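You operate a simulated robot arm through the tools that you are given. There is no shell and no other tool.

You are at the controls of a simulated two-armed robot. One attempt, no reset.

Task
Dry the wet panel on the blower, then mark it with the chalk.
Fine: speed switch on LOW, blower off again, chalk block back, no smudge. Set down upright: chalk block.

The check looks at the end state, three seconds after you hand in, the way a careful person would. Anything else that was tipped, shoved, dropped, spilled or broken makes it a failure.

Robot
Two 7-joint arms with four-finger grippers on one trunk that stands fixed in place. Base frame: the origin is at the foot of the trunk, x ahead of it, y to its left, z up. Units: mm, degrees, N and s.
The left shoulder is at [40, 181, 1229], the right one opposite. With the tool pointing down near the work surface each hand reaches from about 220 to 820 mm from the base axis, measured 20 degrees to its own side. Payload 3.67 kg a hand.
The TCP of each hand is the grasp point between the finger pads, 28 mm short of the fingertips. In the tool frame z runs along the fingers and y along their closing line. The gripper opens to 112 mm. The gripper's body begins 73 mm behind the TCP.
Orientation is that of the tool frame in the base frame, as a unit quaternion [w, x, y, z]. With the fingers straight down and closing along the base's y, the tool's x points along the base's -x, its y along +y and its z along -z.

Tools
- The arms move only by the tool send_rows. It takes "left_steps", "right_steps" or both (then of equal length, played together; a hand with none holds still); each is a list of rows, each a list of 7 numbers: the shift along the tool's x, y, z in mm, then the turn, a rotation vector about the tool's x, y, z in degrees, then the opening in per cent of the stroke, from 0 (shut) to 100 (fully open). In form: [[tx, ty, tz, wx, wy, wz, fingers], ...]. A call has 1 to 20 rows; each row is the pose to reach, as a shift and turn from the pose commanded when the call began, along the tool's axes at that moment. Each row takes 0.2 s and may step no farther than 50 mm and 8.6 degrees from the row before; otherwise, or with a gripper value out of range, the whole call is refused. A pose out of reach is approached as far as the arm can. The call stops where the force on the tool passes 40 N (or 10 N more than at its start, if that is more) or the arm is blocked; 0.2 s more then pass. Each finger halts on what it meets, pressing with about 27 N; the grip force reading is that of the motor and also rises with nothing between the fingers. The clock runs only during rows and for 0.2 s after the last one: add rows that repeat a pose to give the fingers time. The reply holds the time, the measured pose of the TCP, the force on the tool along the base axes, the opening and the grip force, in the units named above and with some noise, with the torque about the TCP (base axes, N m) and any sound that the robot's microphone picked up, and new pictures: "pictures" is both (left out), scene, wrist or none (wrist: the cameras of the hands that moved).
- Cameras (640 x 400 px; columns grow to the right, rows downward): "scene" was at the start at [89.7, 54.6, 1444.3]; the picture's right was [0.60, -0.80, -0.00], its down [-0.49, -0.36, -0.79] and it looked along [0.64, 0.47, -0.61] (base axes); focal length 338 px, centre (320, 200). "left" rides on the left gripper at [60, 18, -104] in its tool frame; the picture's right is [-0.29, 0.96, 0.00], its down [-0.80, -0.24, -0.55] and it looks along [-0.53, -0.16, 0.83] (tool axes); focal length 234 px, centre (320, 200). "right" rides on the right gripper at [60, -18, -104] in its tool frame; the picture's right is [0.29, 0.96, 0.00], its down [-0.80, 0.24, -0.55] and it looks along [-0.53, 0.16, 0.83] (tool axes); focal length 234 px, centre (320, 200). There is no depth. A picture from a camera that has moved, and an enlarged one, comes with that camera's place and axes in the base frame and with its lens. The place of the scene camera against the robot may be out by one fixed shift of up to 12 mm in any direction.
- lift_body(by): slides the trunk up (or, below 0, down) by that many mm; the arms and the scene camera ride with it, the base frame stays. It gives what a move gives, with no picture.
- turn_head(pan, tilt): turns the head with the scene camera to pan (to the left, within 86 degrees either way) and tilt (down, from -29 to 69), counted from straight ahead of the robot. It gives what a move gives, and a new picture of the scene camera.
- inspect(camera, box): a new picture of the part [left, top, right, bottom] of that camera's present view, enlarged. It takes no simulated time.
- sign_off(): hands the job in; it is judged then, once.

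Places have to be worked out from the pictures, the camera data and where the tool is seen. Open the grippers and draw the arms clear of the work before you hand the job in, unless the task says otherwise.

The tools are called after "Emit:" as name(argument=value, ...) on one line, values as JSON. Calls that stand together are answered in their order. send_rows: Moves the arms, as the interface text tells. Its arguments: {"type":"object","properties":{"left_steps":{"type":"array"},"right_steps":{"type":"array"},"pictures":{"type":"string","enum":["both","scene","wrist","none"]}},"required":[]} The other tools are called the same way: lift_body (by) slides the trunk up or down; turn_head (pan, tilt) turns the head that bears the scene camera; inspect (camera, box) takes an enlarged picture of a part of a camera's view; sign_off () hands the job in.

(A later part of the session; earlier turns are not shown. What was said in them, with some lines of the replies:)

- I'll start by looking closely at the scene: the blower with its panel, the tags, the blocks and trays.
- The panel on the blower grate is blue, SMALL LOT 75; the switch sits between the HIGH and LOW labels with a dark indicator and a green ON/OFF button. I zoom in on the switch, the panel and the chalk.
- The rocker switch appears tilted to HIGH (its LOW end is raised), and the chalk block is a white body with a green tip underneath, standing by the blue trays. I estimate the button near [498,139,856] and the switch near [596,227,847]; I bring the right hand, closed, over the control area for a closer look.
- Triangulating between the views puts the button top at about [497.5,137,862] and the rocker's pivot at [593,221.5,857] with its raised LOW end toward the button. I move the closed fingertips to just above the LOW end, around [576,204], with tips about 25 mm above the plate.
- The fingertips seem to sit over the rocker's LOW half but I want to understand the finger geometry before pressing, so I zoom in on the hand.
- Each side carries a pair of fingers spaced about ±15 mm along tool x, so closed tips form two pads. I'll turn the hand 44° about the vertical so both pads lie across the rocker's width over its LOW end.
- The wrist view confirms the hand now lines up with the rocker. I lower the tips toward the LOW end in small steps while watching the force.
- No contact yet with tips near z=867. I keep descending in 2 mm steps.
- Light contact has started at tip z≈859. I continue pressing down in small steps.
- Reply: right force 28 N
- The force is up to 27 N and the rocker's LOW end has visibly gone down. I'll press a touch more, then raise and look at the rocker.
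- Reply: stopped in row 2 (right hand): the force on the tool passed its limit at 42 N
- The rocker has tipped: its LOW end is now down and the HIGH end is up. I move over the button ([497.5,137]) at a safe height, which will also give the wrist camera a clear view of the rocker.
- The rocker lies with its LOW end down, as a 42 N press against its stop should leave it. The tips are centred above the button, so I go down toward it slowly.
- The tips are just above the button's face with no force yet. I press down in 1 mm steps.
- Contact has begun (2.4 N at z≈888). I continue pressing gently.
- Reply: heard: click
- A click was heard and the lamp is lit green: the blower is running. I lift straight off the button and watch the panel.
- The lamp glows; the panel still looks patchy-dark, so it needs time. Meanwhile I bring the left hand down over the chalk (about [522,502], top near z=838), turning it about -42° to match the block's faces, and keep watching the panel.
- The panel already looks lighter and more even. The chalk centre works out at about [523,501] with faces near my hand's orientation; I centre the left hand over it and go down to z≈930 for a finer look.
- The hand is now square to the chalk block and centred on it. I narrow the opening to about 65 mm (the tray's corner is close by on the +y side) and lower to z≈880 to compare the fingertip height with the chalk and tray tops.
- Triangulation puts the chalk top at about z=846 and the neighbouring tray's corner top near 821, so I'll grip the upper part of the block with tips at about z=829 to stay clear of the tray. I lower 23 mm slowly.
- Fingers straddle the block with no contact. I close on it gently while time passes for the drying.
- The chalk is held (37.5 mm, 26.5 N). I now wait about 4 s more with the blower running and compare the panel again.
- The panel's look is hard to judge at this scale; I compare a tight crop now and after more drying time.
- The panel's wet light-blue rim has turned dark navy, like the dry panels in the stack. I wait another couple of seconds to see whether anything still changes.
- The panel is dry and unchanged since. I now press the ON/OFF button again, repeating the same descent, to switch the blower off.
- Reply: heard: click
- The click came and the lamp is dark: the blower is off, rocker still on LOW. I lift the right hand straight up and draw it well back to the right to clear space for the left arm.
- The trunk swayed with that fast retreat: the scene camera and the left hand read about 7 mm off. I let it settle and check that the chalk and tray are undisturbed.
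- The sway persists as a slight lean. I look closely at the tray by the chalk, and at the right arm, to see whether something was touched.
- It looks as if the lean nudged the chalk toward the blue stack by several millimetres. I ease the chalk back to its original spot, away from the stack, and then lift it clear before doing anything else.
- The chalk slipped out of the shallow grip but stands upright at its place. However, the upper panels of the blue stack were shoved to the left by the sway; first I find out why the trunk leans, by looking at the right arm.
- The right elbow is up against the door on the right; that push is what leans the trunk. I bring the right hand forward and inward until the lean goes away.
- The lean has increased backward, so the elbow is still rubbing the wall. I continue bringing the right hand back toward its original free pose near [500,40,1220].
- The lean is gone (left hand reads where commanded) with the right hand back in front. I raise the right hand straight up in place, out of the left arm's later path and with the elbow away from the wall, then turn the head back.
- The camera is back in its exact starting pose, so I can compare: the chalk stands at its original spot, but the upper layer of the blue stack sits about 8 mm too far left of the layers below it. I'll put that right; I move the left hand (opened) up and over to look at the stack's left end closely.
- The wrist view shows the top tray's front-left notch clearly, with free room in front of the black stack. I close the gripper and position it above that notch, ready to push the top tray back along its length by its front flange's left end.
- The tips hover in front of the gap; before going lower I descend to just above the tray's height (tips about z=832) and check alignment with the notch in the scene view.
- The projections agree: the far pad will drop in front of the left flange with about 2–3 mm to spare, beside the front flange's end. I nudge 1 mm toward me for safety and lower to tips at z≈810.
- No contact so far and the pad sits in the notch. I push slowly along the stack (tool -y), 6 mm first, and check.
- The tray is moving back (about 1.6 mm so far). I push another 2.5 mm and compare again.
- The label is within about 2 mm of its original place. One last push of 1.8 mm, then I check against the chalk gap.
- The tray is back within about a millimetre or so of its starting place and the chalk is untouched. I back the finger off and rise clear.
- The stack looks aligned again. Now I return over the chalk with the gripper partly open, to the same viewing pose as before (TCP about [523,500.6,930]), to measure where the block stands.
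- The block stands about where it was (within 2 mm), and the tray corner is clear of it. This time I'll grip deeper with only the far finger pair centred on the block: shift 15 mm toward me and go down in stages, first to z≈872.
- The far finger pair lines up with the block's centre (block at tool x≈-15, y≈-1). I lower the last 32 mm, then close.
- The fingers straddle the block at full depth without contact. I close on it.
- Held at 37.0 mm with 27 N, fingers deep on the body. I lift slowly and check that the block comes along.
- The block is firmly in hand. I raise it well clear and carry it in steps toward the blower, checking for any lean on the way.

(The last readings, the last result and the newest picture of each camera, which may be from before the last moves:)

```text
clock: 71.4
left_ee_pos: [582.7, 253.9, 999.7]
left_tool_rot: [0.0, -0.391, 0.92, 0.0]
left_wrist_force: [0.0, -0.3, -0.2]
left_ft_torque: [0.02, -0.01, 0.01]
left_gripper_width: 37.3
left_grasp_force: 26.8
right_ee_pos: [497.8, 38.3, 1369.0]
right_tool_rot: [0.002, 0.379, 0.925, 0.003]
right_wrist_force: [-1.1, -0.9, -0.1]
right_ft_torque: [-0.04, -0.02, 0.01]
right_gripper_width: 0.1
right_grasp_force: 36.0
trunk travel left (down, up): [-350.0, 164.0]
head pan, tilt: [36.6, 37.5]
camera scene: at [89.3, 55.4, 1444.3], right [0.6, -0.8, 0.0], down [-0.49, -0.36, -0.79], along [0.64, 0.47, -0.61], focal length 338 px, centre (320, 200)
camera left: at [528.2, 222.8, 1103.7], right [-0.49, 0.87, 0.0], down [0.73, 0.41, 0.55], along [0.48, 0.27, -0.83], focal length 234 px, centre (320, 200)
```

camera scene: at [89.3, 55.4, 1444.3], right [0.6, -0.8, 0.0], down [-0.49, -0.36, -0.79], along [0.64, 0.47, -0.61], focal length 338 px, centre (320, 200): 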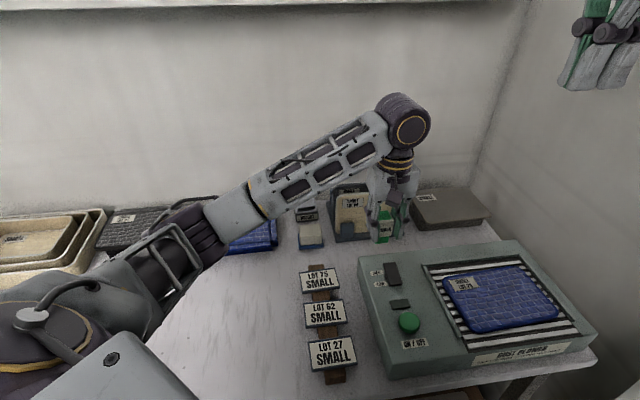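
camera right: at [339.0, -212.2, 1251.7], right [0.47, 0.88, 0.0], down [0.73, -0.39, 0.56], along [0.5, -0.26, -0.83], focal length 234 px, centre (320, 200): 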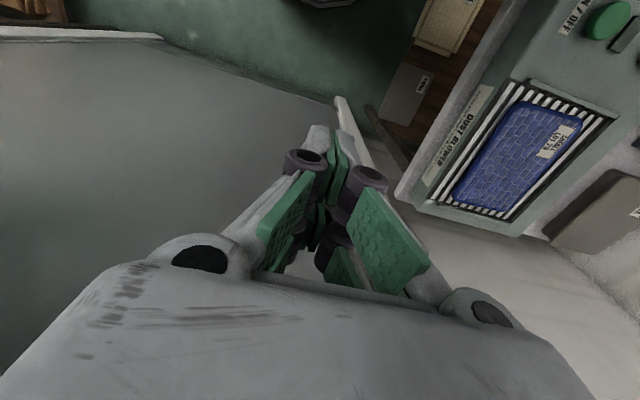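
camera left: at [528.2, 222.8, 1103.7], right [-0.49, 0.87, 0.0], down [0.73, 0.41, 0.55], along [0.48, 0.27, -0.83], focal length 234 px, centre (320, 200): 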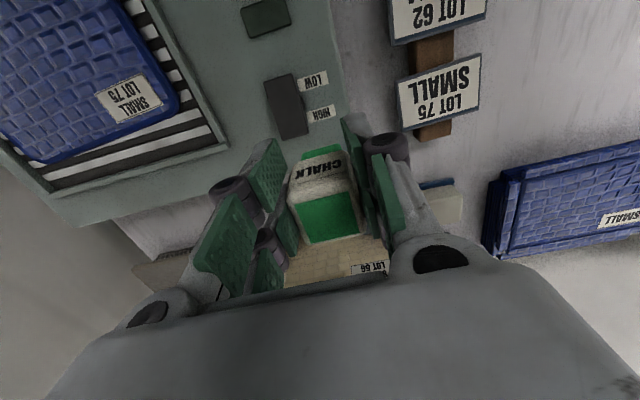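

No lean and the chalk is secure. I continue to above the panel's middle at the same height.

Emit:
send_rows(left_steps=[[20, -36, 0, 0, 0, 0, 5], [41, -71, 0, 0, 0, 0, 5], [62, -107, 0, 0, 0, 0, 5], [82, -143, 0, 0, 0, 0, 5], [103, -179, 0, 0, 0, 0, 5], [123.7, -214.7, 0, 0, 0, 0, 5], [123.7, -214.7, 0, 0, 0, 0, 5]], pictures="both")

Emit:
inspect(camera="scene", box=[420, 200, 600, 350])

Emit:
inspect(camera="left", box=[180, 0, 500, 260])

```text
clock: 73.0
left_ee_pos: [649.6, 12.8, 1001.3]
left_tool_rot: [0.001, -0.391, 0.92, 0.0]
left_wrist_force: [0.0, 0.1, -1.3]
left_ft_torque: [-0.04, -0.02, -0.05]
left_gripper_width: 37.1
left_grasp_force: 27.3
right_ee_pos: [497.5, 38.7, 1369.0]
right_tool_rot: [0.002, 0.379, 0.925, 0.001]
right_wrist_force: [-0.6, 0.5, 0.6]
right_ft_torque: [-0.06, 0.01, 0.0]
right_gripper_width: 0.0
right_grasp_force: 35.8
trunk travel left (down, up): [-350.0, 164.0]
head pan, tilt: [36.6, 37.5]
camera scene: at [89.7, 55.7, 1444.3], right [0.6, -0.8, 0.0], down [-0.49, -0.36, -0.79], along [0.64, 0.47, -0.61], focal length 338 px, centre (320, 200)
camera left: at [594.9, -17.4, 1105.2], right [-0.49, 0.87, 0.0], down [0.73, 0.41, 0.55], along [0.48, 0.27, -0.83], focal length 234 px, centre (320, 200)
```

scene: 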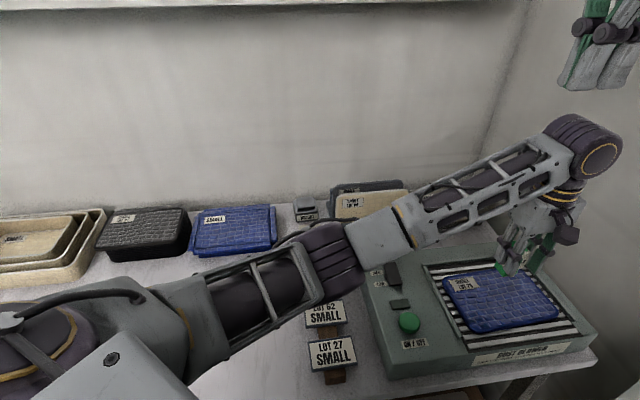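
left: 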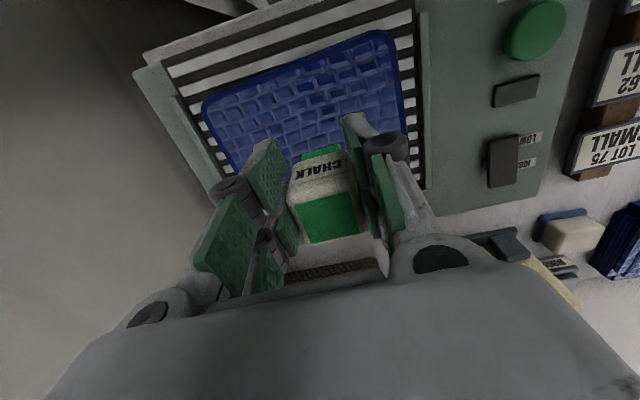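

```text
2.67 times, centred on (510, 275) of scene
camera zoom: at [89.7, 55.7, 1444.3], right [0.6, -0.8, 0.0], down [-0.49, -0.36, -0.79], along [0.64, 0.47, -0.61], focal length 900 px, centre (-187, 0)
```

zoom: 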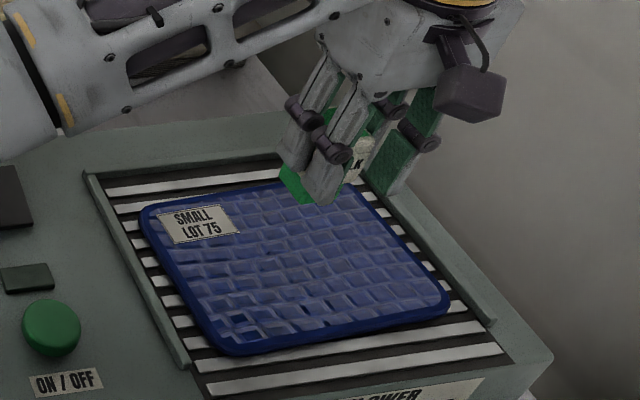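

```text
1.54 times, centred on (340, 130) of left
camera zoom: at [594.9, -17.4, 1105.2], right [-0.49, 0.87, 0.0], down [0.73, 0.41, 0.55], along [0.48, 0.27, -0.83], focal length 360 px, centre (289, 308)
```

zoom: 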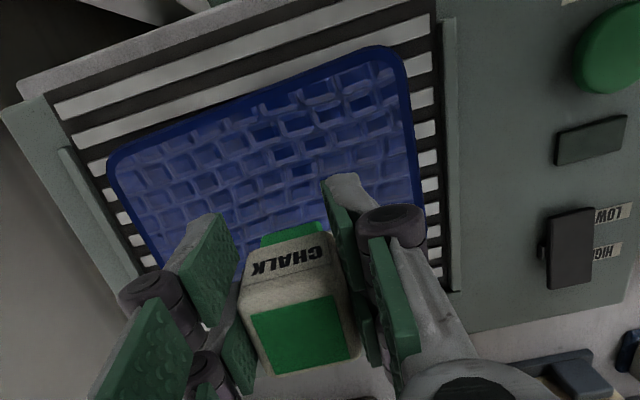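

The chalk is now above the middle of the dry panel (panel spans about tool x -90..44, y -110..79 around it), away from the label. I lower to just above the panel first.

Emit:
send_rows(left_steps=[[0, 0, 25, 0, 0, 0, 5], [0, 0, 50, 0, 0, 0, 5], [0, 0, 70, 0, 0, 0, 5], [0, 0, 82, 0, 0, 0, 5], [0, 0, 82, 0, 0, 0, 5]], pictures="both")

Emit:
inspect(camera="scene", box=[440, 230, 580, 330])

Emit:
inspect(camera="left", box=[180, 0, 500, 260])

```text
clock: 74.2
left_ee_pos: [651.2, 14.1, 918.1]
left_tool_rot: [-0.001, -0.391, 0.92, 0.001]
left_wrist_force: [0.0, 0.0, -0.9]
left_ft_torque: [0.05, -0.04, 0.0]
left_gripper_width: 37.1
left_grasp_force: 27.0
right_ee_pos: [498.6, 37.5, 1369.7]
right_tool_rot: [0.002, 0.379, 0.925, 0.002]
right_wrist_force: [-0.4, -0.6, 0.7]
right_ft_torque: [0.01, 0.01, -0.03]
right_gripper_width: 0.1
right_grasp_force: 35.6
trunk travel left (down, up): [-350.0, 164.0]
head pan, tilt: [36.6, 37.5]
camera scene: at [89.7, 54.5, 1444.3], right [0.6, -0.8, 0.0], down [-0.49, -0.36, -0.79], along [0.64, 0.47, -0.61], focal length 338 px, centre (320, 200)
camera left: at [596.4, -16.8, 1022.6], right [-0.49, 0.87, 0.0], down [0.73, 0.41, 0.55], along [0.48, 0.27, -0.83], focal length 234 px, centre (320, 200)
```

scene: 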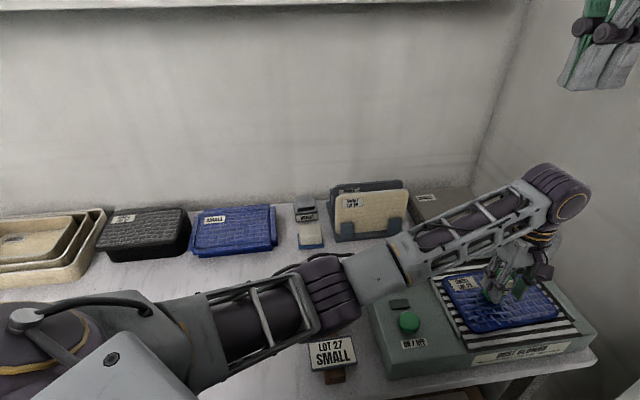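
left: 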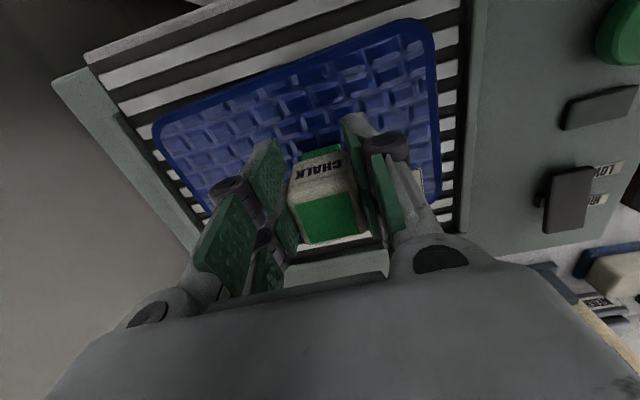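

```text
4.00 times, centred on (510, 280) of scene
camera zoom: at [89.7, 54.5, 1444.3], right [0.6, -0.8, 0.0], down [-0.49, -0.36, -0.79], along [0.64, 0.47, -0.61], focal length 1350 px, centre (-440, -120)
```

zoom: 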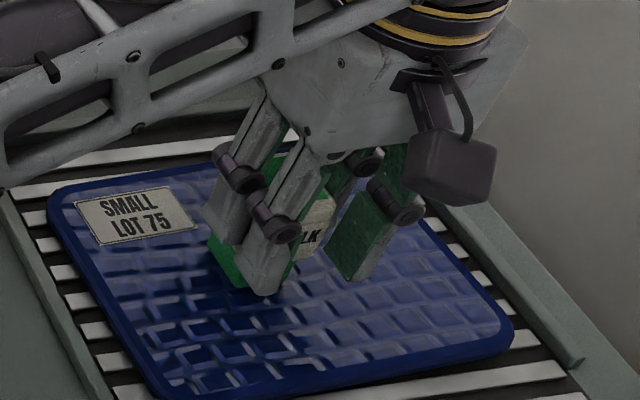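

```text
1.54 times, centred on (340, 130) of left
camera zoom: at [596.4, -16.8, 1022.6], right [-0.49, 0.87, 0.0], down [0.73, 0.41, 0.55], along [0.48, 0.27, -0.83], focal length 360 px, centre (289, 308)
```

zoom: 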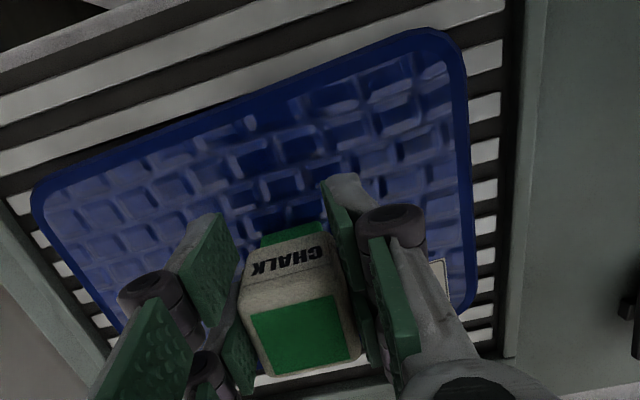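

The chalk tip hovers just above the panel. I descend in 2 mm steps watching the vertical force.

Emit:
send_rows(left_steps=[[0, 0, 3, 0, 0, 0, 5], [0, 0, 6, 0, 0, 0, 5], [0, 0, 8, 0, 0, 0, 5], [0, 0, 8, 0, 0, 0, 5]], pictures="none")

Emit:
inspect(camera="scene", box=[440, 230, 580, 330])

```text
clock: 75.2
left_ee_pos: [648.4, 13.6, 912.2]
left_tool_rot: [0.001, -0.39, 0.921, -0.001]
left_wrist_force: [5.0, -0.6, 20.7]
left_ft_torque: [0.16, -0.39, -0.09]
left_gripper_width: 37.3
left_grasp_force: 27.9
right_ee_pos: [496.2, 37.9, 1369.0]
right_tool_rot: [0.003, 0.379, 0.926, 0.003]
right_wrist_force: [-0.2, 0.2, -0.4]
right_ft_torque: [0.02, 0.0, -0.02]
right_gripper_width: 0.0
right_grasp_force: 35.6
trunk travel left (down, up): [-350.0, 164.0]
head pan, tilt: [36.6, 37.5]
```

```text
4.00 times, centred on (510, 280) of scene
camera zoom: at [88.1, 54.3, 1444.5], right [0.6, -0.8, 0.0], down [-0.49, -0.36, -0.79], along [0.64, 0.47, -0.61], focal length 1350 px, centre (-440, -120)
```

zoom: 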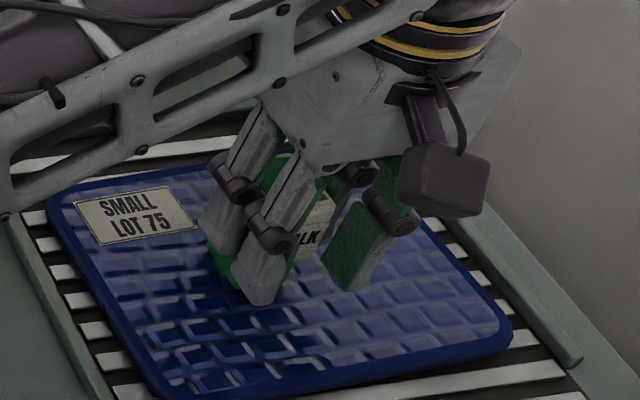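

Contact came a bit earlier than expected (about 20 N at z≈912), so the chalk has been pressed onto the panel. I lift straight off gently and look at what mark it left.

Emit:
send_rows(left_steps=[[0, 0, -2, 0, 0, 0, 5], [0, 0, -5, 0, 0, 0, 5], [0, 0, -12, 0, 0, 0, 5], [0, 0, -30, 0, 0, 0, 5], [0, 0, -60, 0, 0, 0, 5], [0, 0, -90, 0, 0, 0, 5], [0, 0, -90, 0, 0, 0, 5]], pictures="both")

Emit:
inspect(camera="scene", box=[440, 230, 580, 330])

Emit:
inspect(camera="left", box=[180, 0, 500, 260])

```text
clock: 76.8
left_ee_pos: [650.1, 14.4, 998.7]
left_tool_rot: [0.0, -0.391, 0.92, 0.001]
left_wrist_force: [-0.3, -0.2, -1.1]
left_ft_torque: [0.01, 0.02, 0.0]
left_gripper_width: 36.9
left_grasp_force: 26.9
right_ee_pos: [498.1, 38.2, 1368.1]
right_tool_rot: [0.001, 0.379, 0.925, 0.003]
right_wrist_force: [-0.8, -0.8, 0.4]
right_ft_torque: [0.02, 0.02, 0.02]
right_gripper_width: 0.0
right_grasp_force: 36.0
trunk travel left (down, up): [-350.0, 164.0]
head pan, tilt: [36.6, 37.5]
camera scene: at [89.8, 53.8, 1444.3], right [0.6, -0.8, 0.0], down [-0.49, -0.36, -0.79], along [0.64, 0.47, -0.61], focal length 338 px, centre (320, 200)
camera left: at [595.8, -16.6, 1103.7], right [-0.49, 0.87, 0.0], down [0.73, 0.41, 0.55], along [0.48, 0.27, -0.83], focal length 234 px, centre (320, 200)
```

scene: 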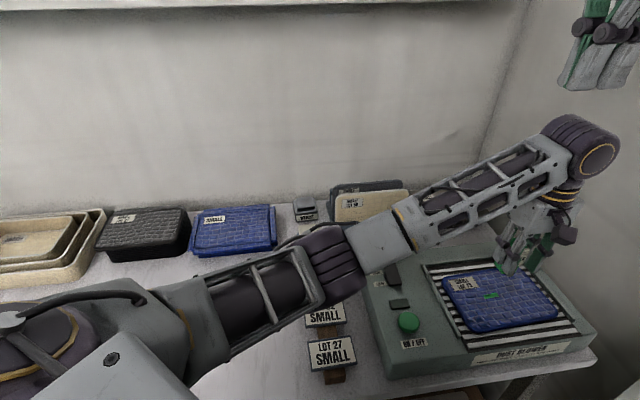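
left: 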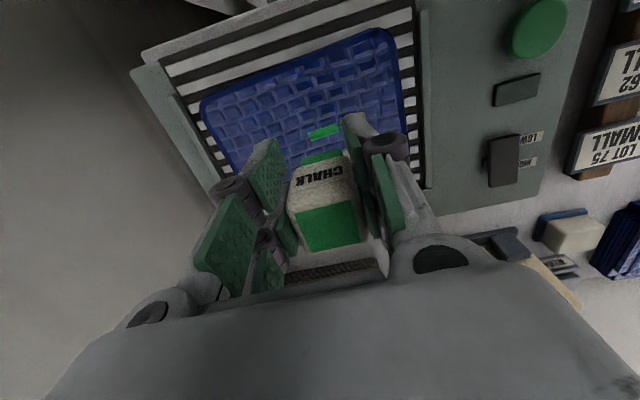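

```text
4.00 times, centred on (510, 280) of scene
camera zoom: at [89.8, 53.8, 1444.3], right [0.6, -0.8, 0.0], down [-0.49, -0.36, -0.79], along [0.64, 0.47, -0.61], focal length 1350 px, centre (-440, -120)
```

zoom: 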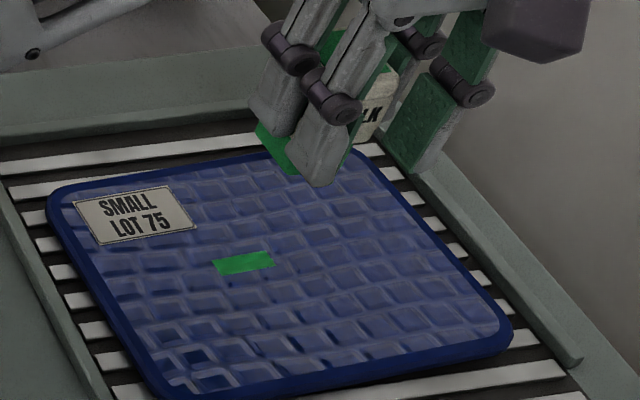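

```text
1.54 times, centred on (340, 130) of left
camera zoom: at [595.8, -16.6, 1103.7], right [-0.49, 0.87, 0.0], down [0.73, 0.41, 0.55], along [0.48, 0.27, -0.83], focal length 360 px, centre (289, 308)
```

zoom: 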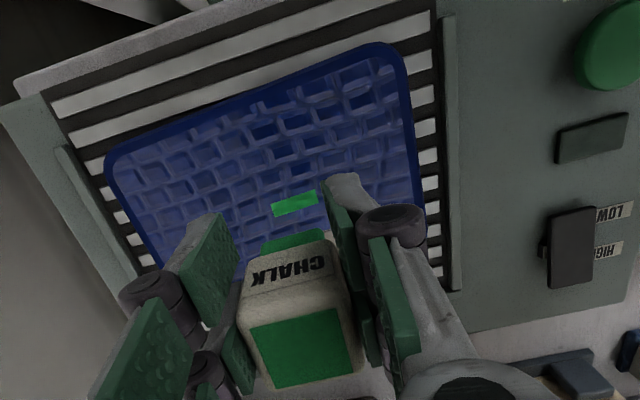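

A clean green mark is on the dry panel, no smear, and the panel hasn't shifted. Now I carry the chalk back along the same path to above its place.

Emit:
send_rows(left_steps=[[-20, 36, 0, 0, 0, 0, 5], [-41, 71, 0, 0, 0, 0, 5], [-62, 107, 0, 0, 0, 0, 5], [-82, 143, 0, 0, 0, 0, 5], [-103, 179, 0, 0, 0, 0, 5], [-123, 214, 0, 0, 0, 0, 5], [-144, 250, 0, 0, 0, 0, 5], [-164, 285, 0, 0, 0, 0, 5], [-185, 321, 0, 0, 0, 0, 5], [-206, 357, 0, 0, 0, 0, 5], [-226, 393, 0, 0, 0, 0, 5], [-248.4, 428.7, 0, 0, 0, 0, 5], [-248.4, 428.7, 0, 0, 0, 0, 5], [-248.4, 428.7, 0, 0, 0, 0, 5]], pictures="both")

Emit:
inspect(camera="left", box=[220, 80, 420, 240])

Emit:
inspect(camera="scene", box=[230, 190, 330, 270])

Emit:
inspect(camera="scene", box=[350, 230, 610, 390])

```text
clock: 79.8
left_ee_pos: [513.9, 490.7, 1000.8]
left_tool_rot: [0.0, -0.391, 0.92, 0.0]
left_wrist_force: [0.6, 0.0, -0.6]
left_ft_torque: [0.0, 0.02, -0.01]
left_gripper_width: 37.1
left_grasp_force: 27.3
right_ee_pos: [497.6, 38.4, 1369.3]
right_tool_rot: [0.001, 0.378, 0.926, 0.002]
right_wrist_force: [-0.4, 0.3, -0.4]
right_ft_torque: [0.0, 0.02, 0.02]
right_gripper_width: 0.1
right_grasp_force: 35.6
trunk travel left (down, up): [-350.0, 164.0]
head pan, tilt: [36.6, 37.5]
camera scene: at [89.6, 54.8, 1444.3], right [0.6, -0.8, 0.0], down [-0.49, -0.36, -0.79], along [0.64, 0.47, -0.61], focal length 338 px, centre (320, 200)
camera left: at [460.1, 460.4, 1104.8], right [-0.49, 0.87, 0.0], down [0.73, 0.41, 0.55], along [0.48, 0.27, -0.83], focal length 234 px, centre (320, 200)
```

scene: 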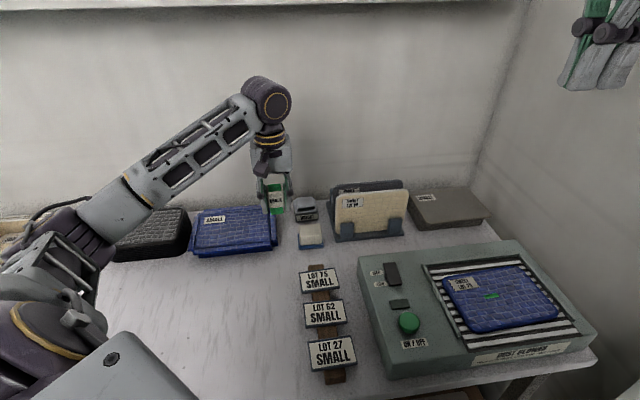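
left: 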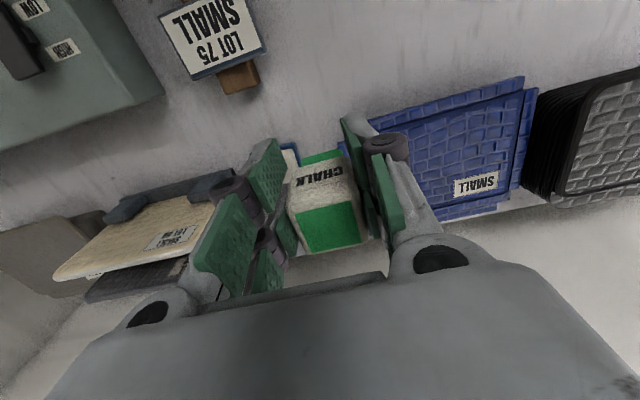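

```text
2.50 times, centred on (320, 160) of left
camera zoom: at [460.1, 460.4, 1104.8], right [-0.49, 0.87, 0.0], down [0.73, 0.41, 0.55], along [0.48, 0.27, -0.83], focal length 585 px, centre (320, 300)
```

zoom: 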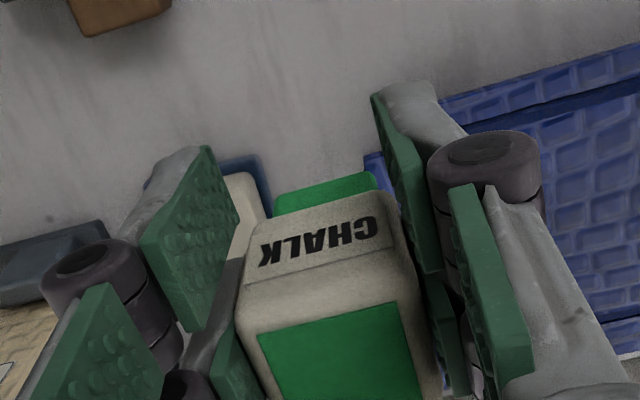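

```text
5.00 times, centred on (280, 230) of scene
camera zoom: at [89.6, 54.8, 1444.3], right [0.6, -0.8, 0.0], down [-0.49, -0.36, -0.79], along [0.64, 0.47, -0.61], focal length 1688 px, centre (520, 50)
```

zoom: 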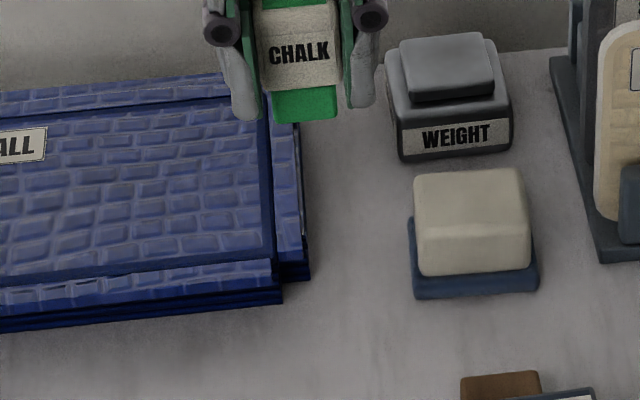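

```text
2.46 times, centred on (480, 310) of scene
camera zoom: at [89.6, 54.8, 1444.3], right [0.6, -0.8, 0.0], down [-0.49, -0.36, -0.79], along [0.64, 0.47, -0.61], focal length 831 px, centre (-74, -71)
```

zoom: 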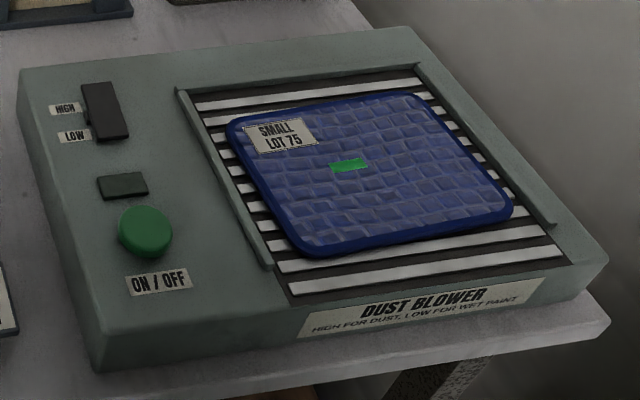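

The panel still sits exactly as before with its mark, and the chalk has only slid about 8 mm up in the grip, still upright. I lower it toward its original spot ([513.8,490.7] for the hand), quickly at first, then slowly.

Emit:
send_rows(left_steps=[[0, 0, 40, 0, 0, 0, 5], [0, 0, 80, 0, 0, 0, 5], [0, 0, 115, 0, 0, 0, 5], [0, 0, 140, 0, 0, 0, 5], [0, 0, 152, 0, 0, 0, 5], [0, 0, 158, 0, 0, 0, 5], [0, 0, 158, 0, 0, 0, 5]], pictures="both")

Emit:
inspect(camera="scene", box=[230, 190, 330, 270])

Emit:
inspect(camera="left", box=[220, 80, 420, 240])

```text
clock: 81.4
left_ee_pos: [514.2, 490.2, 842.8]
left_tool_rot: [-0.001, -0.391, 0.92, 0.001]
left_wrist_force: [-0.1, -0.6, -0.6]
left_ft_torque: [-0.03, -0.01, 0.01]
left_gripper_width: 37.2
left_grasp_force: 27.4
right_ee_pos: [496.4, 37.5, 1368.8]
right_tool_rot: [0.001, 0.379, 0.925, 0.003]
right_wrist_force: [0.8, 0.0, 0.0]
right_ft_torque: [0.01, 0.02, -0.01]
right_gripper_width: 0.0
right_grasp_force: 36.3
trunk travel left (down, up): [-350.0, 164.0]
head pan, tilt: [36.6, 37.5]
camera scene: at [89.7, 54.7, 1444.3], right [0.6, -0.8, 0.0], down [-0.49, -0.36, -0.79], along [0.64, 0.47, -0.61], focal length 338 px, centre (320, 200)
camera left: at [459.5, 459.1, 946.4], right [-0.49, 0.87, 0.0], down [0.73, 0.41, 0.55], along [0.48, 0.27, -0.83], focal length 234 px, centre (320, 200)
```

scene: 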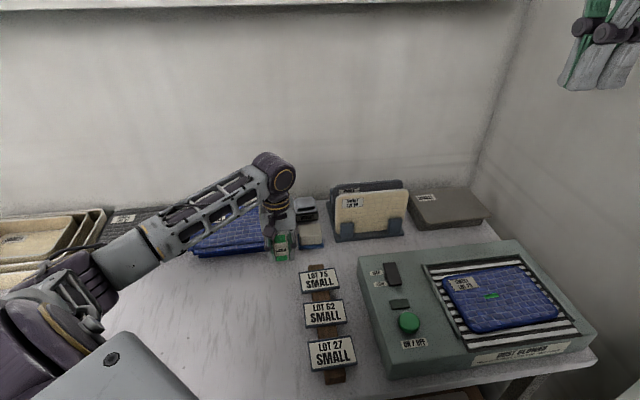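
left: 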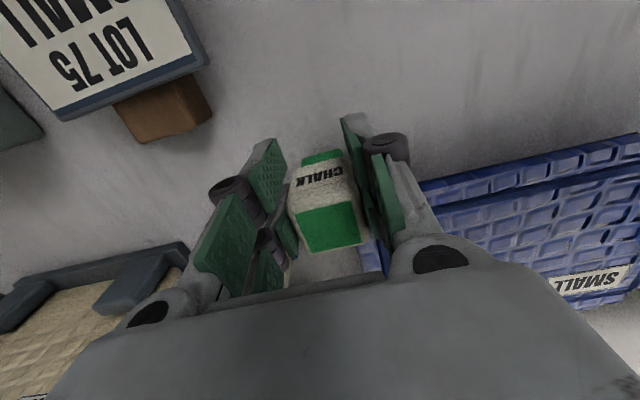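

```text
5.00 times, centred on (280, 230) of scene
camera zoom: at [89.7, 54.7, 1444.3], right [0.6, -0.8, 0.0], down [-0.49, -0.36, -0.79], along [0.64, 0.47, -0.61], focal length 1688 px, centre (520, 50)
```

zoom: 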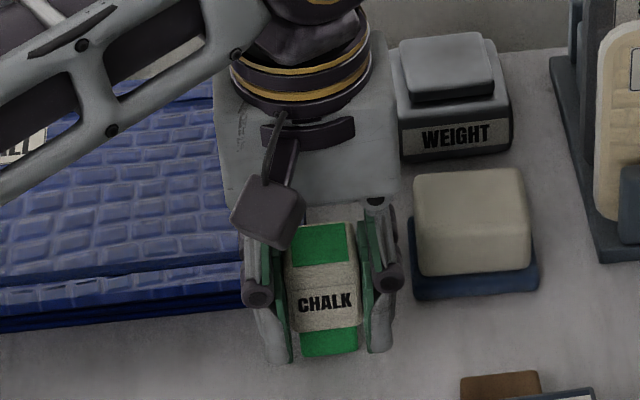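

```text
2.50 times, centred on (320, 160) of left
camera zoom: at [459.5, 459.1, 946.4], right [-0.49, 0.87, 0.0], down [0.73, 0.41, 0.55], along [0.48, 0.27, -0.83], focal length 585 px, centre (320, 300)
```

zoom: 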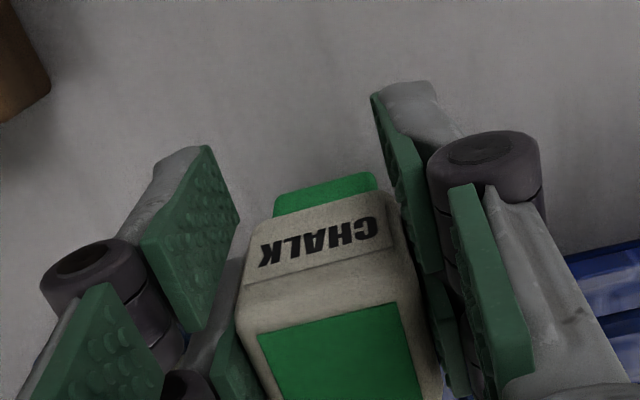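

The block hangs upright about 8–9 mm above the table at its spot. I lower it the rest of the way in small steps.

Emit:
send_rows(left_steps=[[0, 0, 3, 0, 0, 0, 5], [0, 0, 6, 0, 0, 0, 5], [0, 0, 7.5, 0, 0, 0, 5], [0, 0, 8.5, 0, 0, 0, 5], [0, 0, 8.5, 0, 0, 0, 5]], pictures="none")

Emit:
inspect(camera="scene", box=[230, 190, 330, 270])

```text
clock: 82.6
left_ee_pos: [513.6, 491.0, 834.2]
left_tool_rot: [-0.001, -0.391, 0.92, 0.0]
left_wrist_force: [-0.1, -0.5, 2.1]
left_ft_torque: [0.02, -0.04, 0.01]
left_gripper_width: 37.1
left_grasp_force: 27.6
right_ee_pos: [498.0, 37.1, 1368.3]
right_tool_rot: [0.001, 0.379, 0.925, 0.002]
right_wrist_force: [0.0, -0.2, -0.2]
right_ft_torque: [0.0, 0.01, 0.04]
right_gripper_width: 0.0
right_grasp_force: 36.0
trunk travel left (down, up): [-350.0, 164.0]
head pan, tilt: [36.6, 37.5]
```

```text
5.00 times, centred on (280, 230) of scene
camera zoom: at [89.5, 54.4, 1444.4], right [0.6, -0.8, 0.0], down [-0.49, -0.36, -0.79], along [0.64, 0.47, -0.61], focal length 1688 px, centre (520, 50)
```

zoom: 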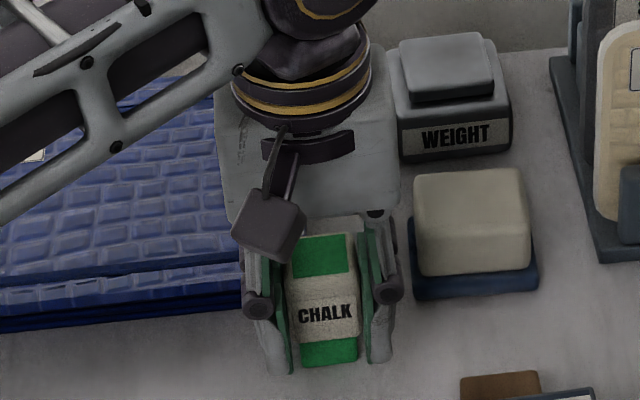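

A light 2 N contact: the block is just touching the table. I go 1 mm more to seat it flat.

Emit:
send_rows(left_steps=[[0, 0, 0.5, 0, 0, 0, 5], [0, 0, 1, 0, 0, 0, 5], [0, 0, 1, 0, 0, 0, 5]], pictures="none")

```text
clock: 83.4
left_ee_pos: [514.6, 489.8, 834.8]
left_tool_rot: [0.0, -0.39, 0.921, 0.0]
left_wrist_force: [1.1, -0.3, 7.8]
left_ft_torque: [0.12, -0.05, -0.03]
left_gripper_width: 37.1
left_grasp_force: 27.5
right_ee_pos: [496.4, 36.9, 1369.4]
right_tool_rot: [0.0, 0.378, 0.926, 0.003]
right_wrist_force: [-0.5, 0.3, 0.4]
right_ft_torque: [-0.01, 0.0, 0.0]
right_gripper_width: 0.0
right_grasp_force: 35.3
trunk travel left (down, up): [-350.0, 164.0]
head pan, tilt: [36.6, 37.5]
```

The block is firmly seated (8 N). I relax the pressure slightly and open the fingers slowly.

Emit:
send_rows(left_steps=[[0, 0, -0.7, 0, 0, 0, 5], [0, 0, -0.7, 0, 0, 0, 33], [0, 0, -0.7, 0, 0, 0, 36], [0, 0, -0.7, 0, 0, 0, 40], [0, 0, -0.7, 0, 0, 0, 46], [0, 0, -0.7, 0, 0, 0, 52], [0, 0, -0.7, 0, 0, 0, 52]], pictures="both")

Emit:
inspect(camera="scene", box=[230, 190, 330, 270])

Emit:
inspect(camera="left", box=[220, 80, 420, 240])

```text
clock: 85.0
left_ee_pos: [513.8, 491.3, 834.7]
left_tool_rot: [0.0, -0.391, 0.921, 0.0]
left_wrist_force: [0.2, -0.2, 0.0]
left_ft_torque: [0.0, 0.03, 0.0]
left_gripper_width: 57.8
left_grasp_force: 0.1
right_ee_pos: [497.1, 37.6, 1369.0]
right_tool_rot: [0.0, 0.379, 0.925, 0.003]
right_wrist_force: [-0.3, -0.3, 0.5]
right_ft_torque: [0.0, 0.01, -0.01]
right_gripper_width: 0.0
right_grasp_force: 36.0
trunk travel left (down, up): [-350.0, 164.0]
head pan, tilt: [36.6, 37.5]
camera scene: at [89.7, 54.7, 1444.3], right [0.6, -0.8, 0.0], down [-0.49, -0.36, -0.79], along [0.64, 0.47, -0.61], focal length 338 px, centre (320, 200)
camera left: at [459.3, 460.1, 937.8], right [-0.49, 0.87, 0.0], down [0.73, 0.41, 0.55], along [0.48, 0.27, -0.83], focal length 234 px, centre (320, 200)
```

scene: 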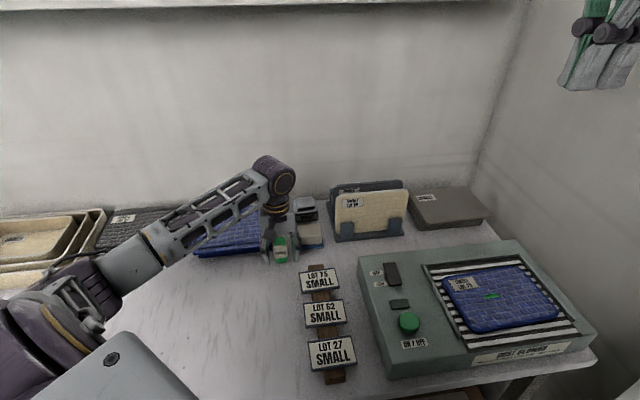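
left: 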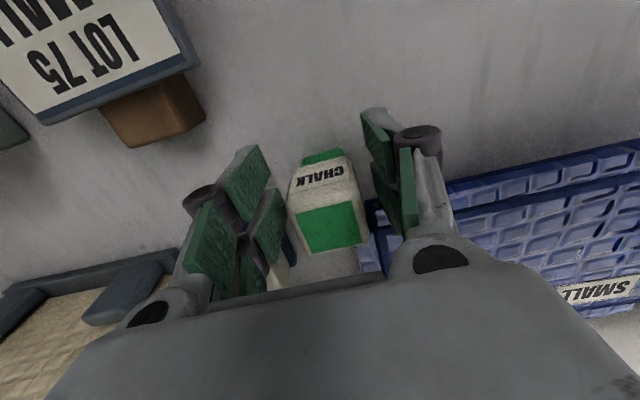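

```text
5.00 times, centred on (280, 230) of scene
camera zoom: at [89.7, 54.7, 1444.3], right [0.6, -0.8, 0.0], down [-0.49, -0.36, -0.79], along [0.64, 0.47, -0.61], focal length 1688 px, centre (520, 50)
```

zoom: 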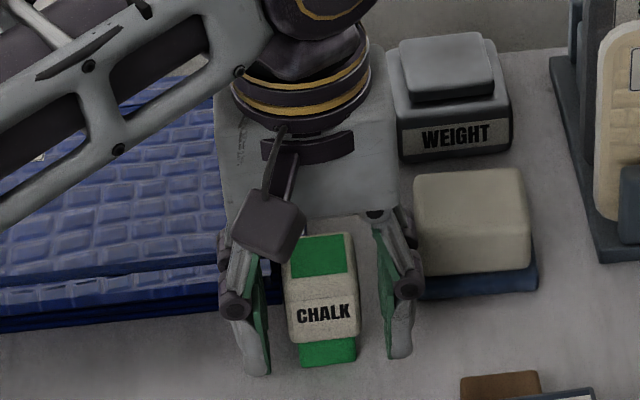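

```text
2.50 times, centred on (320, 160) of left
camera zoom: at [459.3, 460.1, 937.8], right [-0.49, 0.87, 0.0], down [0.73, 0.41, 0.55], along [0.48, 0.27, -0.83], focal length 585 px, centre (320, 300)
```

zoom: 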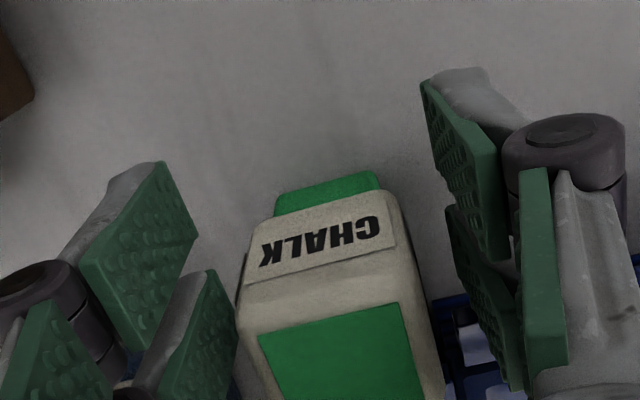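

The chalk stands upright at its place and the fingers are clear of it. I lift the left hand straight up to its starting height and open both grippers.

Emit:
send_rows(left_steps=[[0, 0, -8, 0, 0, 0, 52], [0, 0, -25, 0, 0, 0, 52], [0, 0, -50, 0, 0, 0, 52], [0, 0, -90, 0, 0, 0, 52], [0, 0, -130, 0, 0, 0, 70], [0, 0, -170, 0, 0, 0, 100], [0, 0, -210, 0, 0, 0, 100], [0, 0, -250, 0, 0, 0, 100], [0, 0, -290, 0, 0, 0, 100], [0, 0, -330, 0, 0, 0, 100], [0, 0, -350, 0, 0, 0, 100], [0, 0, -350, 0, 0, 0, 100]], right_steps=[[0, 0, 0, 0, 0, 0, 0], [0, 0, 0, 0, 0, 0, 0], [0, 0, 0, 0, 0, 0, 0], [0, 0, 0, 0, 0, 0, 10], [0, 0, 0, 0, 0, 0, 30], [0, 0, 0, 0, 0, 0, 50], [0, 0, 0, 0, 0, 0, 70], [0, 0, 0, 0, 0, 0, 90], [0, 0, 0, 0, 0, 0, 100], [0, 0, 0, 0, 0, 0, 100], [0, 0, 0, 0, 0, 0, 100], [0, 0, 0, 0, 0, 0, 100]], pictures="both")

Emit:
inspect(camera="scene", box=[230, 190, 330, 270])

Emit:
inspect(camera="scene", box=[180, 195, 300, 270])

Emit:
inspect(camera="scene", box=[0, 190, 300, 380])

Emit:
inspect(camera="scene", box=[350, 230, 610, 390])

```text
clock: 87.6
left_ee_pos: [513.0, 488.5, 1185.8]
left_tool_rot: [0.001, -0.391, 0.92, 0.001]
left_wrist_force: [-1.1, -0.4, 0.1]
left_ft_torque: [-0.01, -0.03, 0.01]
left_gripper_width: 111.9
left_grasp_force: 0.0
right_ee_pos: [493.5, 36.4, 1369.2]
right_tool_rot: [0.003, 0.379, 0.925, 0.003]
right_wrist_force: [-0.5, -0.6, -0.1]
right_ft_torque: [0.05, -0.05, 0.0]
right_gripper_width: 111.9
right_grasp_force: 0.1
trunk travel left (down, up): [-350.0, 164.0]
head pan, tilt: [36.6, 37.5]
camera scene: at [87.1, 52.9, 1444.6], right [0.6, -0.8, 0.0], down [-0.49, -0.36, -0.79], along [0.64, 0.47, -0.61], focal length 338 px, centre (320, 200)
camera right: at [439.4, 64.5, 1473.3], right [0.47, 0.89, 0.01], down [0.73, -0.39, 0.56], along [0.5, -0.25, -0.83], focal length 234 px, centre (320, 200)
camera left: at [458.5, 456.6, 1289.7], right [-0.49, 0.87, 0.0], down [0.73, 0.41, 0.56], along [0.48, 0.27, -0.83], focal length 234 px, centre (320, 200)
```

scene: 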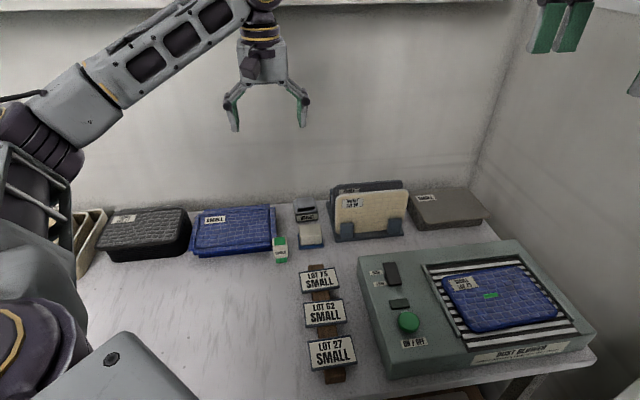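
right: 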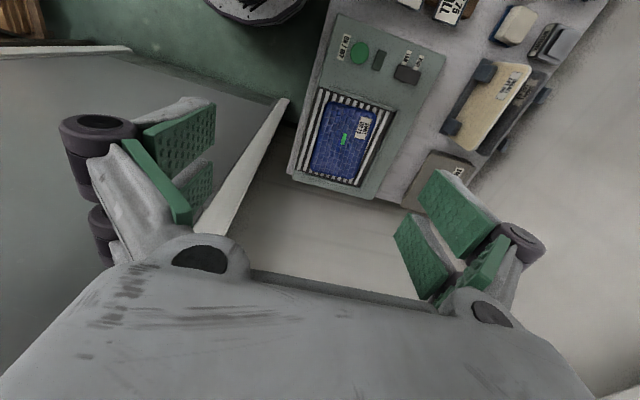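
left: 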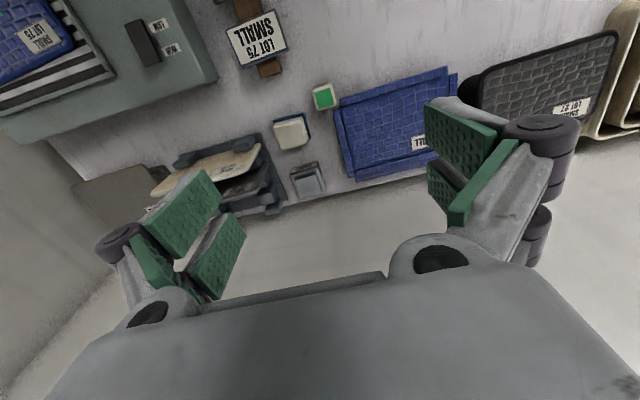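

```text
5.00 times, centred on (280, 230) of scene
camera zoom: at [87.1, 52.9, 1444.6], right [0.6, -0.8, 0.0], down [-0.49, -0.36, -0.79], along [0.64, 0.47, -0.61], focal length 1688 px, centre (520, 50)
```

zoom: 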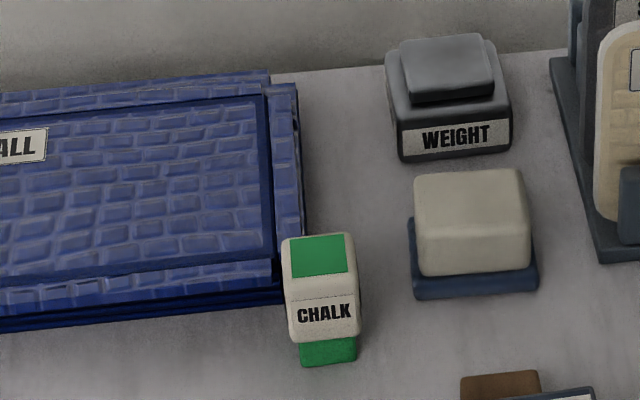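

```text
5.33 times, centred on (240, 232) of scene
camera zoom: at [87.1, 52.9, 1444.6], right [0.6, -0.8, 0.0], down [-0.49, -0.36, -0.79], along [0.64, 0.47, -0.61], focal length 1801 px, centre (747, 27)
```

zoom: 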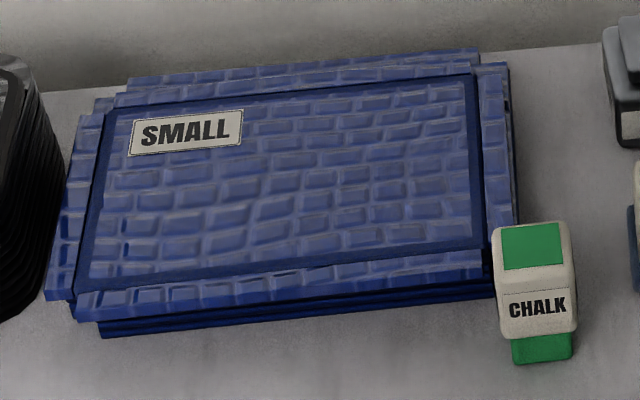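

```text
2.11 times, centred on (150, 285) of scene
camera zoom: at [87.1, 52.9, 1444.6], right [0.6, -0.8, 0.0], down [-0.49, -0.36, -0.79], along [0.64, 0.47, -0.61], focal length 711 px, centre (678, 21)
```

zoom: 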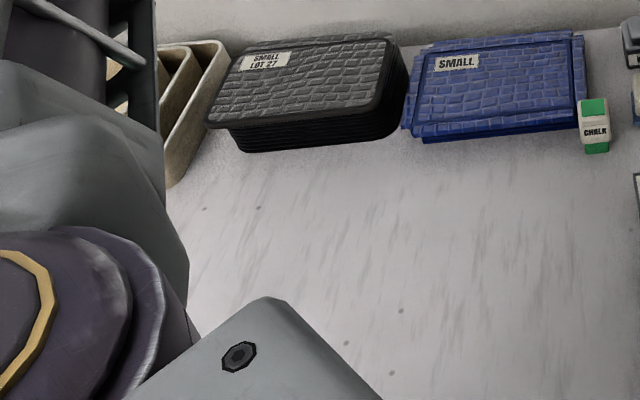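

```text
2.46 times, centred on (480, 310) of scene
camera zoom: at [87.1, 52.9, 1444.6], right [0.6, -0.8, 0.0], down [-0.49, -0.36, -0.79], along [0.64, 0.47, -0.61], focal length 831 px, centre (-74, -71)
```

zoom: 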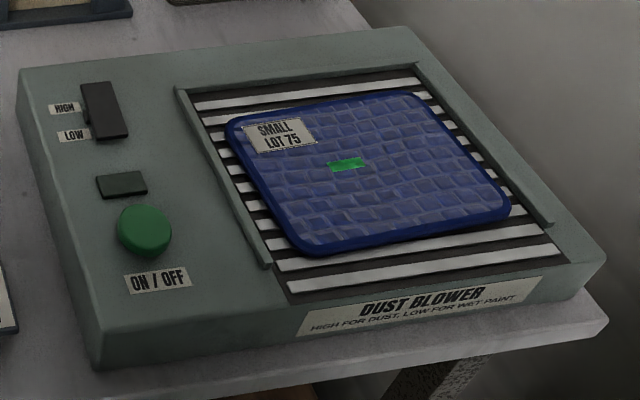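

Everything looks right, but the camera pose reads 2–3 mm off, a hint of lean. I wait a moment and re-read.

Emit:
send_rows(left_steps=[[0, 0, 0, 0, 0, 0, 100], [0, 0, 0, 0, 0, 0, 100], [0, 0, 0, 0, 0, 0, 100], [0, 0, 0, 0, 0, 0, 100]], pictures="scene")

```text
clock: 88.6
left_ee_pos: [516.0, 487.9, 1184.2]
left_tool_rot: [0.0, -0.39, 0.921, -0.001]
left_wrist_force: [0.3, 0.2, -0.4]
left_ft_torque: [0.01, -0.02, 0.0]
left_gripper_width: 112.1
left_grasp_force: 0.3
right_ee_pos: [496.8, 38.6, 1369.0]
right_tool_rot: [0.0, 0.378, 0.926, 0.003]
right_wrist_force: [0.4, -0.4, -0.2]
right_ft_torque: [0.01, 0.02, 0.01]
right_gripper_width: 112.2
right_grasp_force: 0.0
trunk travel left (down, up): [-350.0, 164.0]
head pan, tilt: [36.6, 37.5]
camera scene: at [89.6, 54.5, 1444.3], right [0.6, -0.8, 0.0], down [-0.49, -0.36, -0.79], along [0.64, 0.47, -0.61], focal length 338 px, centre (320, 200)
```

scene: 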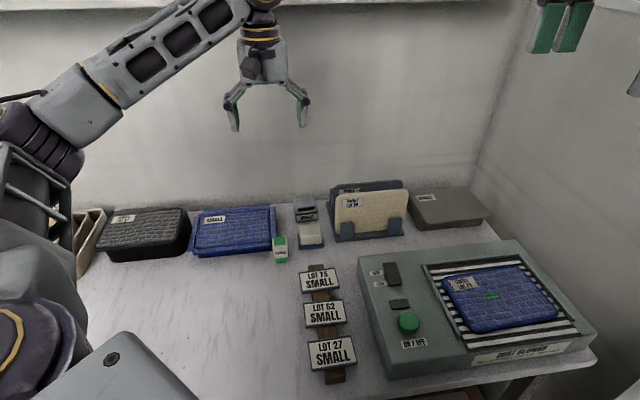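

The lean was only a passing wobble and the readings are back to normal. The panel is dry and marked, the rocker is on LOW with the lamp dark, the chalk stands upright in its place, and both grippers are open and high above the work, so I hand the job in.

Emit:
sign_off()

```text
The job is handed in.
```

The panel is dry and marked, but I bumped the blue panel stack along the way. Its top panel is back to within about 2–4 mm of where it started. I can't tell whether the check will accept that.

- **Drying:** I set the rocker to LOW before switching the blower on. I ran it until the panel's rim turned from light blue to dark navy, like the dry panels. Then I switched it off with a second press, and the indicator lamp went dark.
- **Marking:** One press of the chalk left a clean green mark near the middle of the panel, clear of the label. I saw no smear, and the panel did not shift. The press peaked at about 20 N, more than I intended.
- **Chalk block:** It stands upright within about a millimetre of its original spot. My first grip on it was too shallow and it slipped out, but it stayed standing.
- **Blue stack:** While moving the right arm back, its elbow pressed against the door. The trunk leaned, and the chalk in the left hand pushed the stack's top panel about 6 mm. I pushed it back with a finger.

Both grippers are open, and the arms are raised well above the table.
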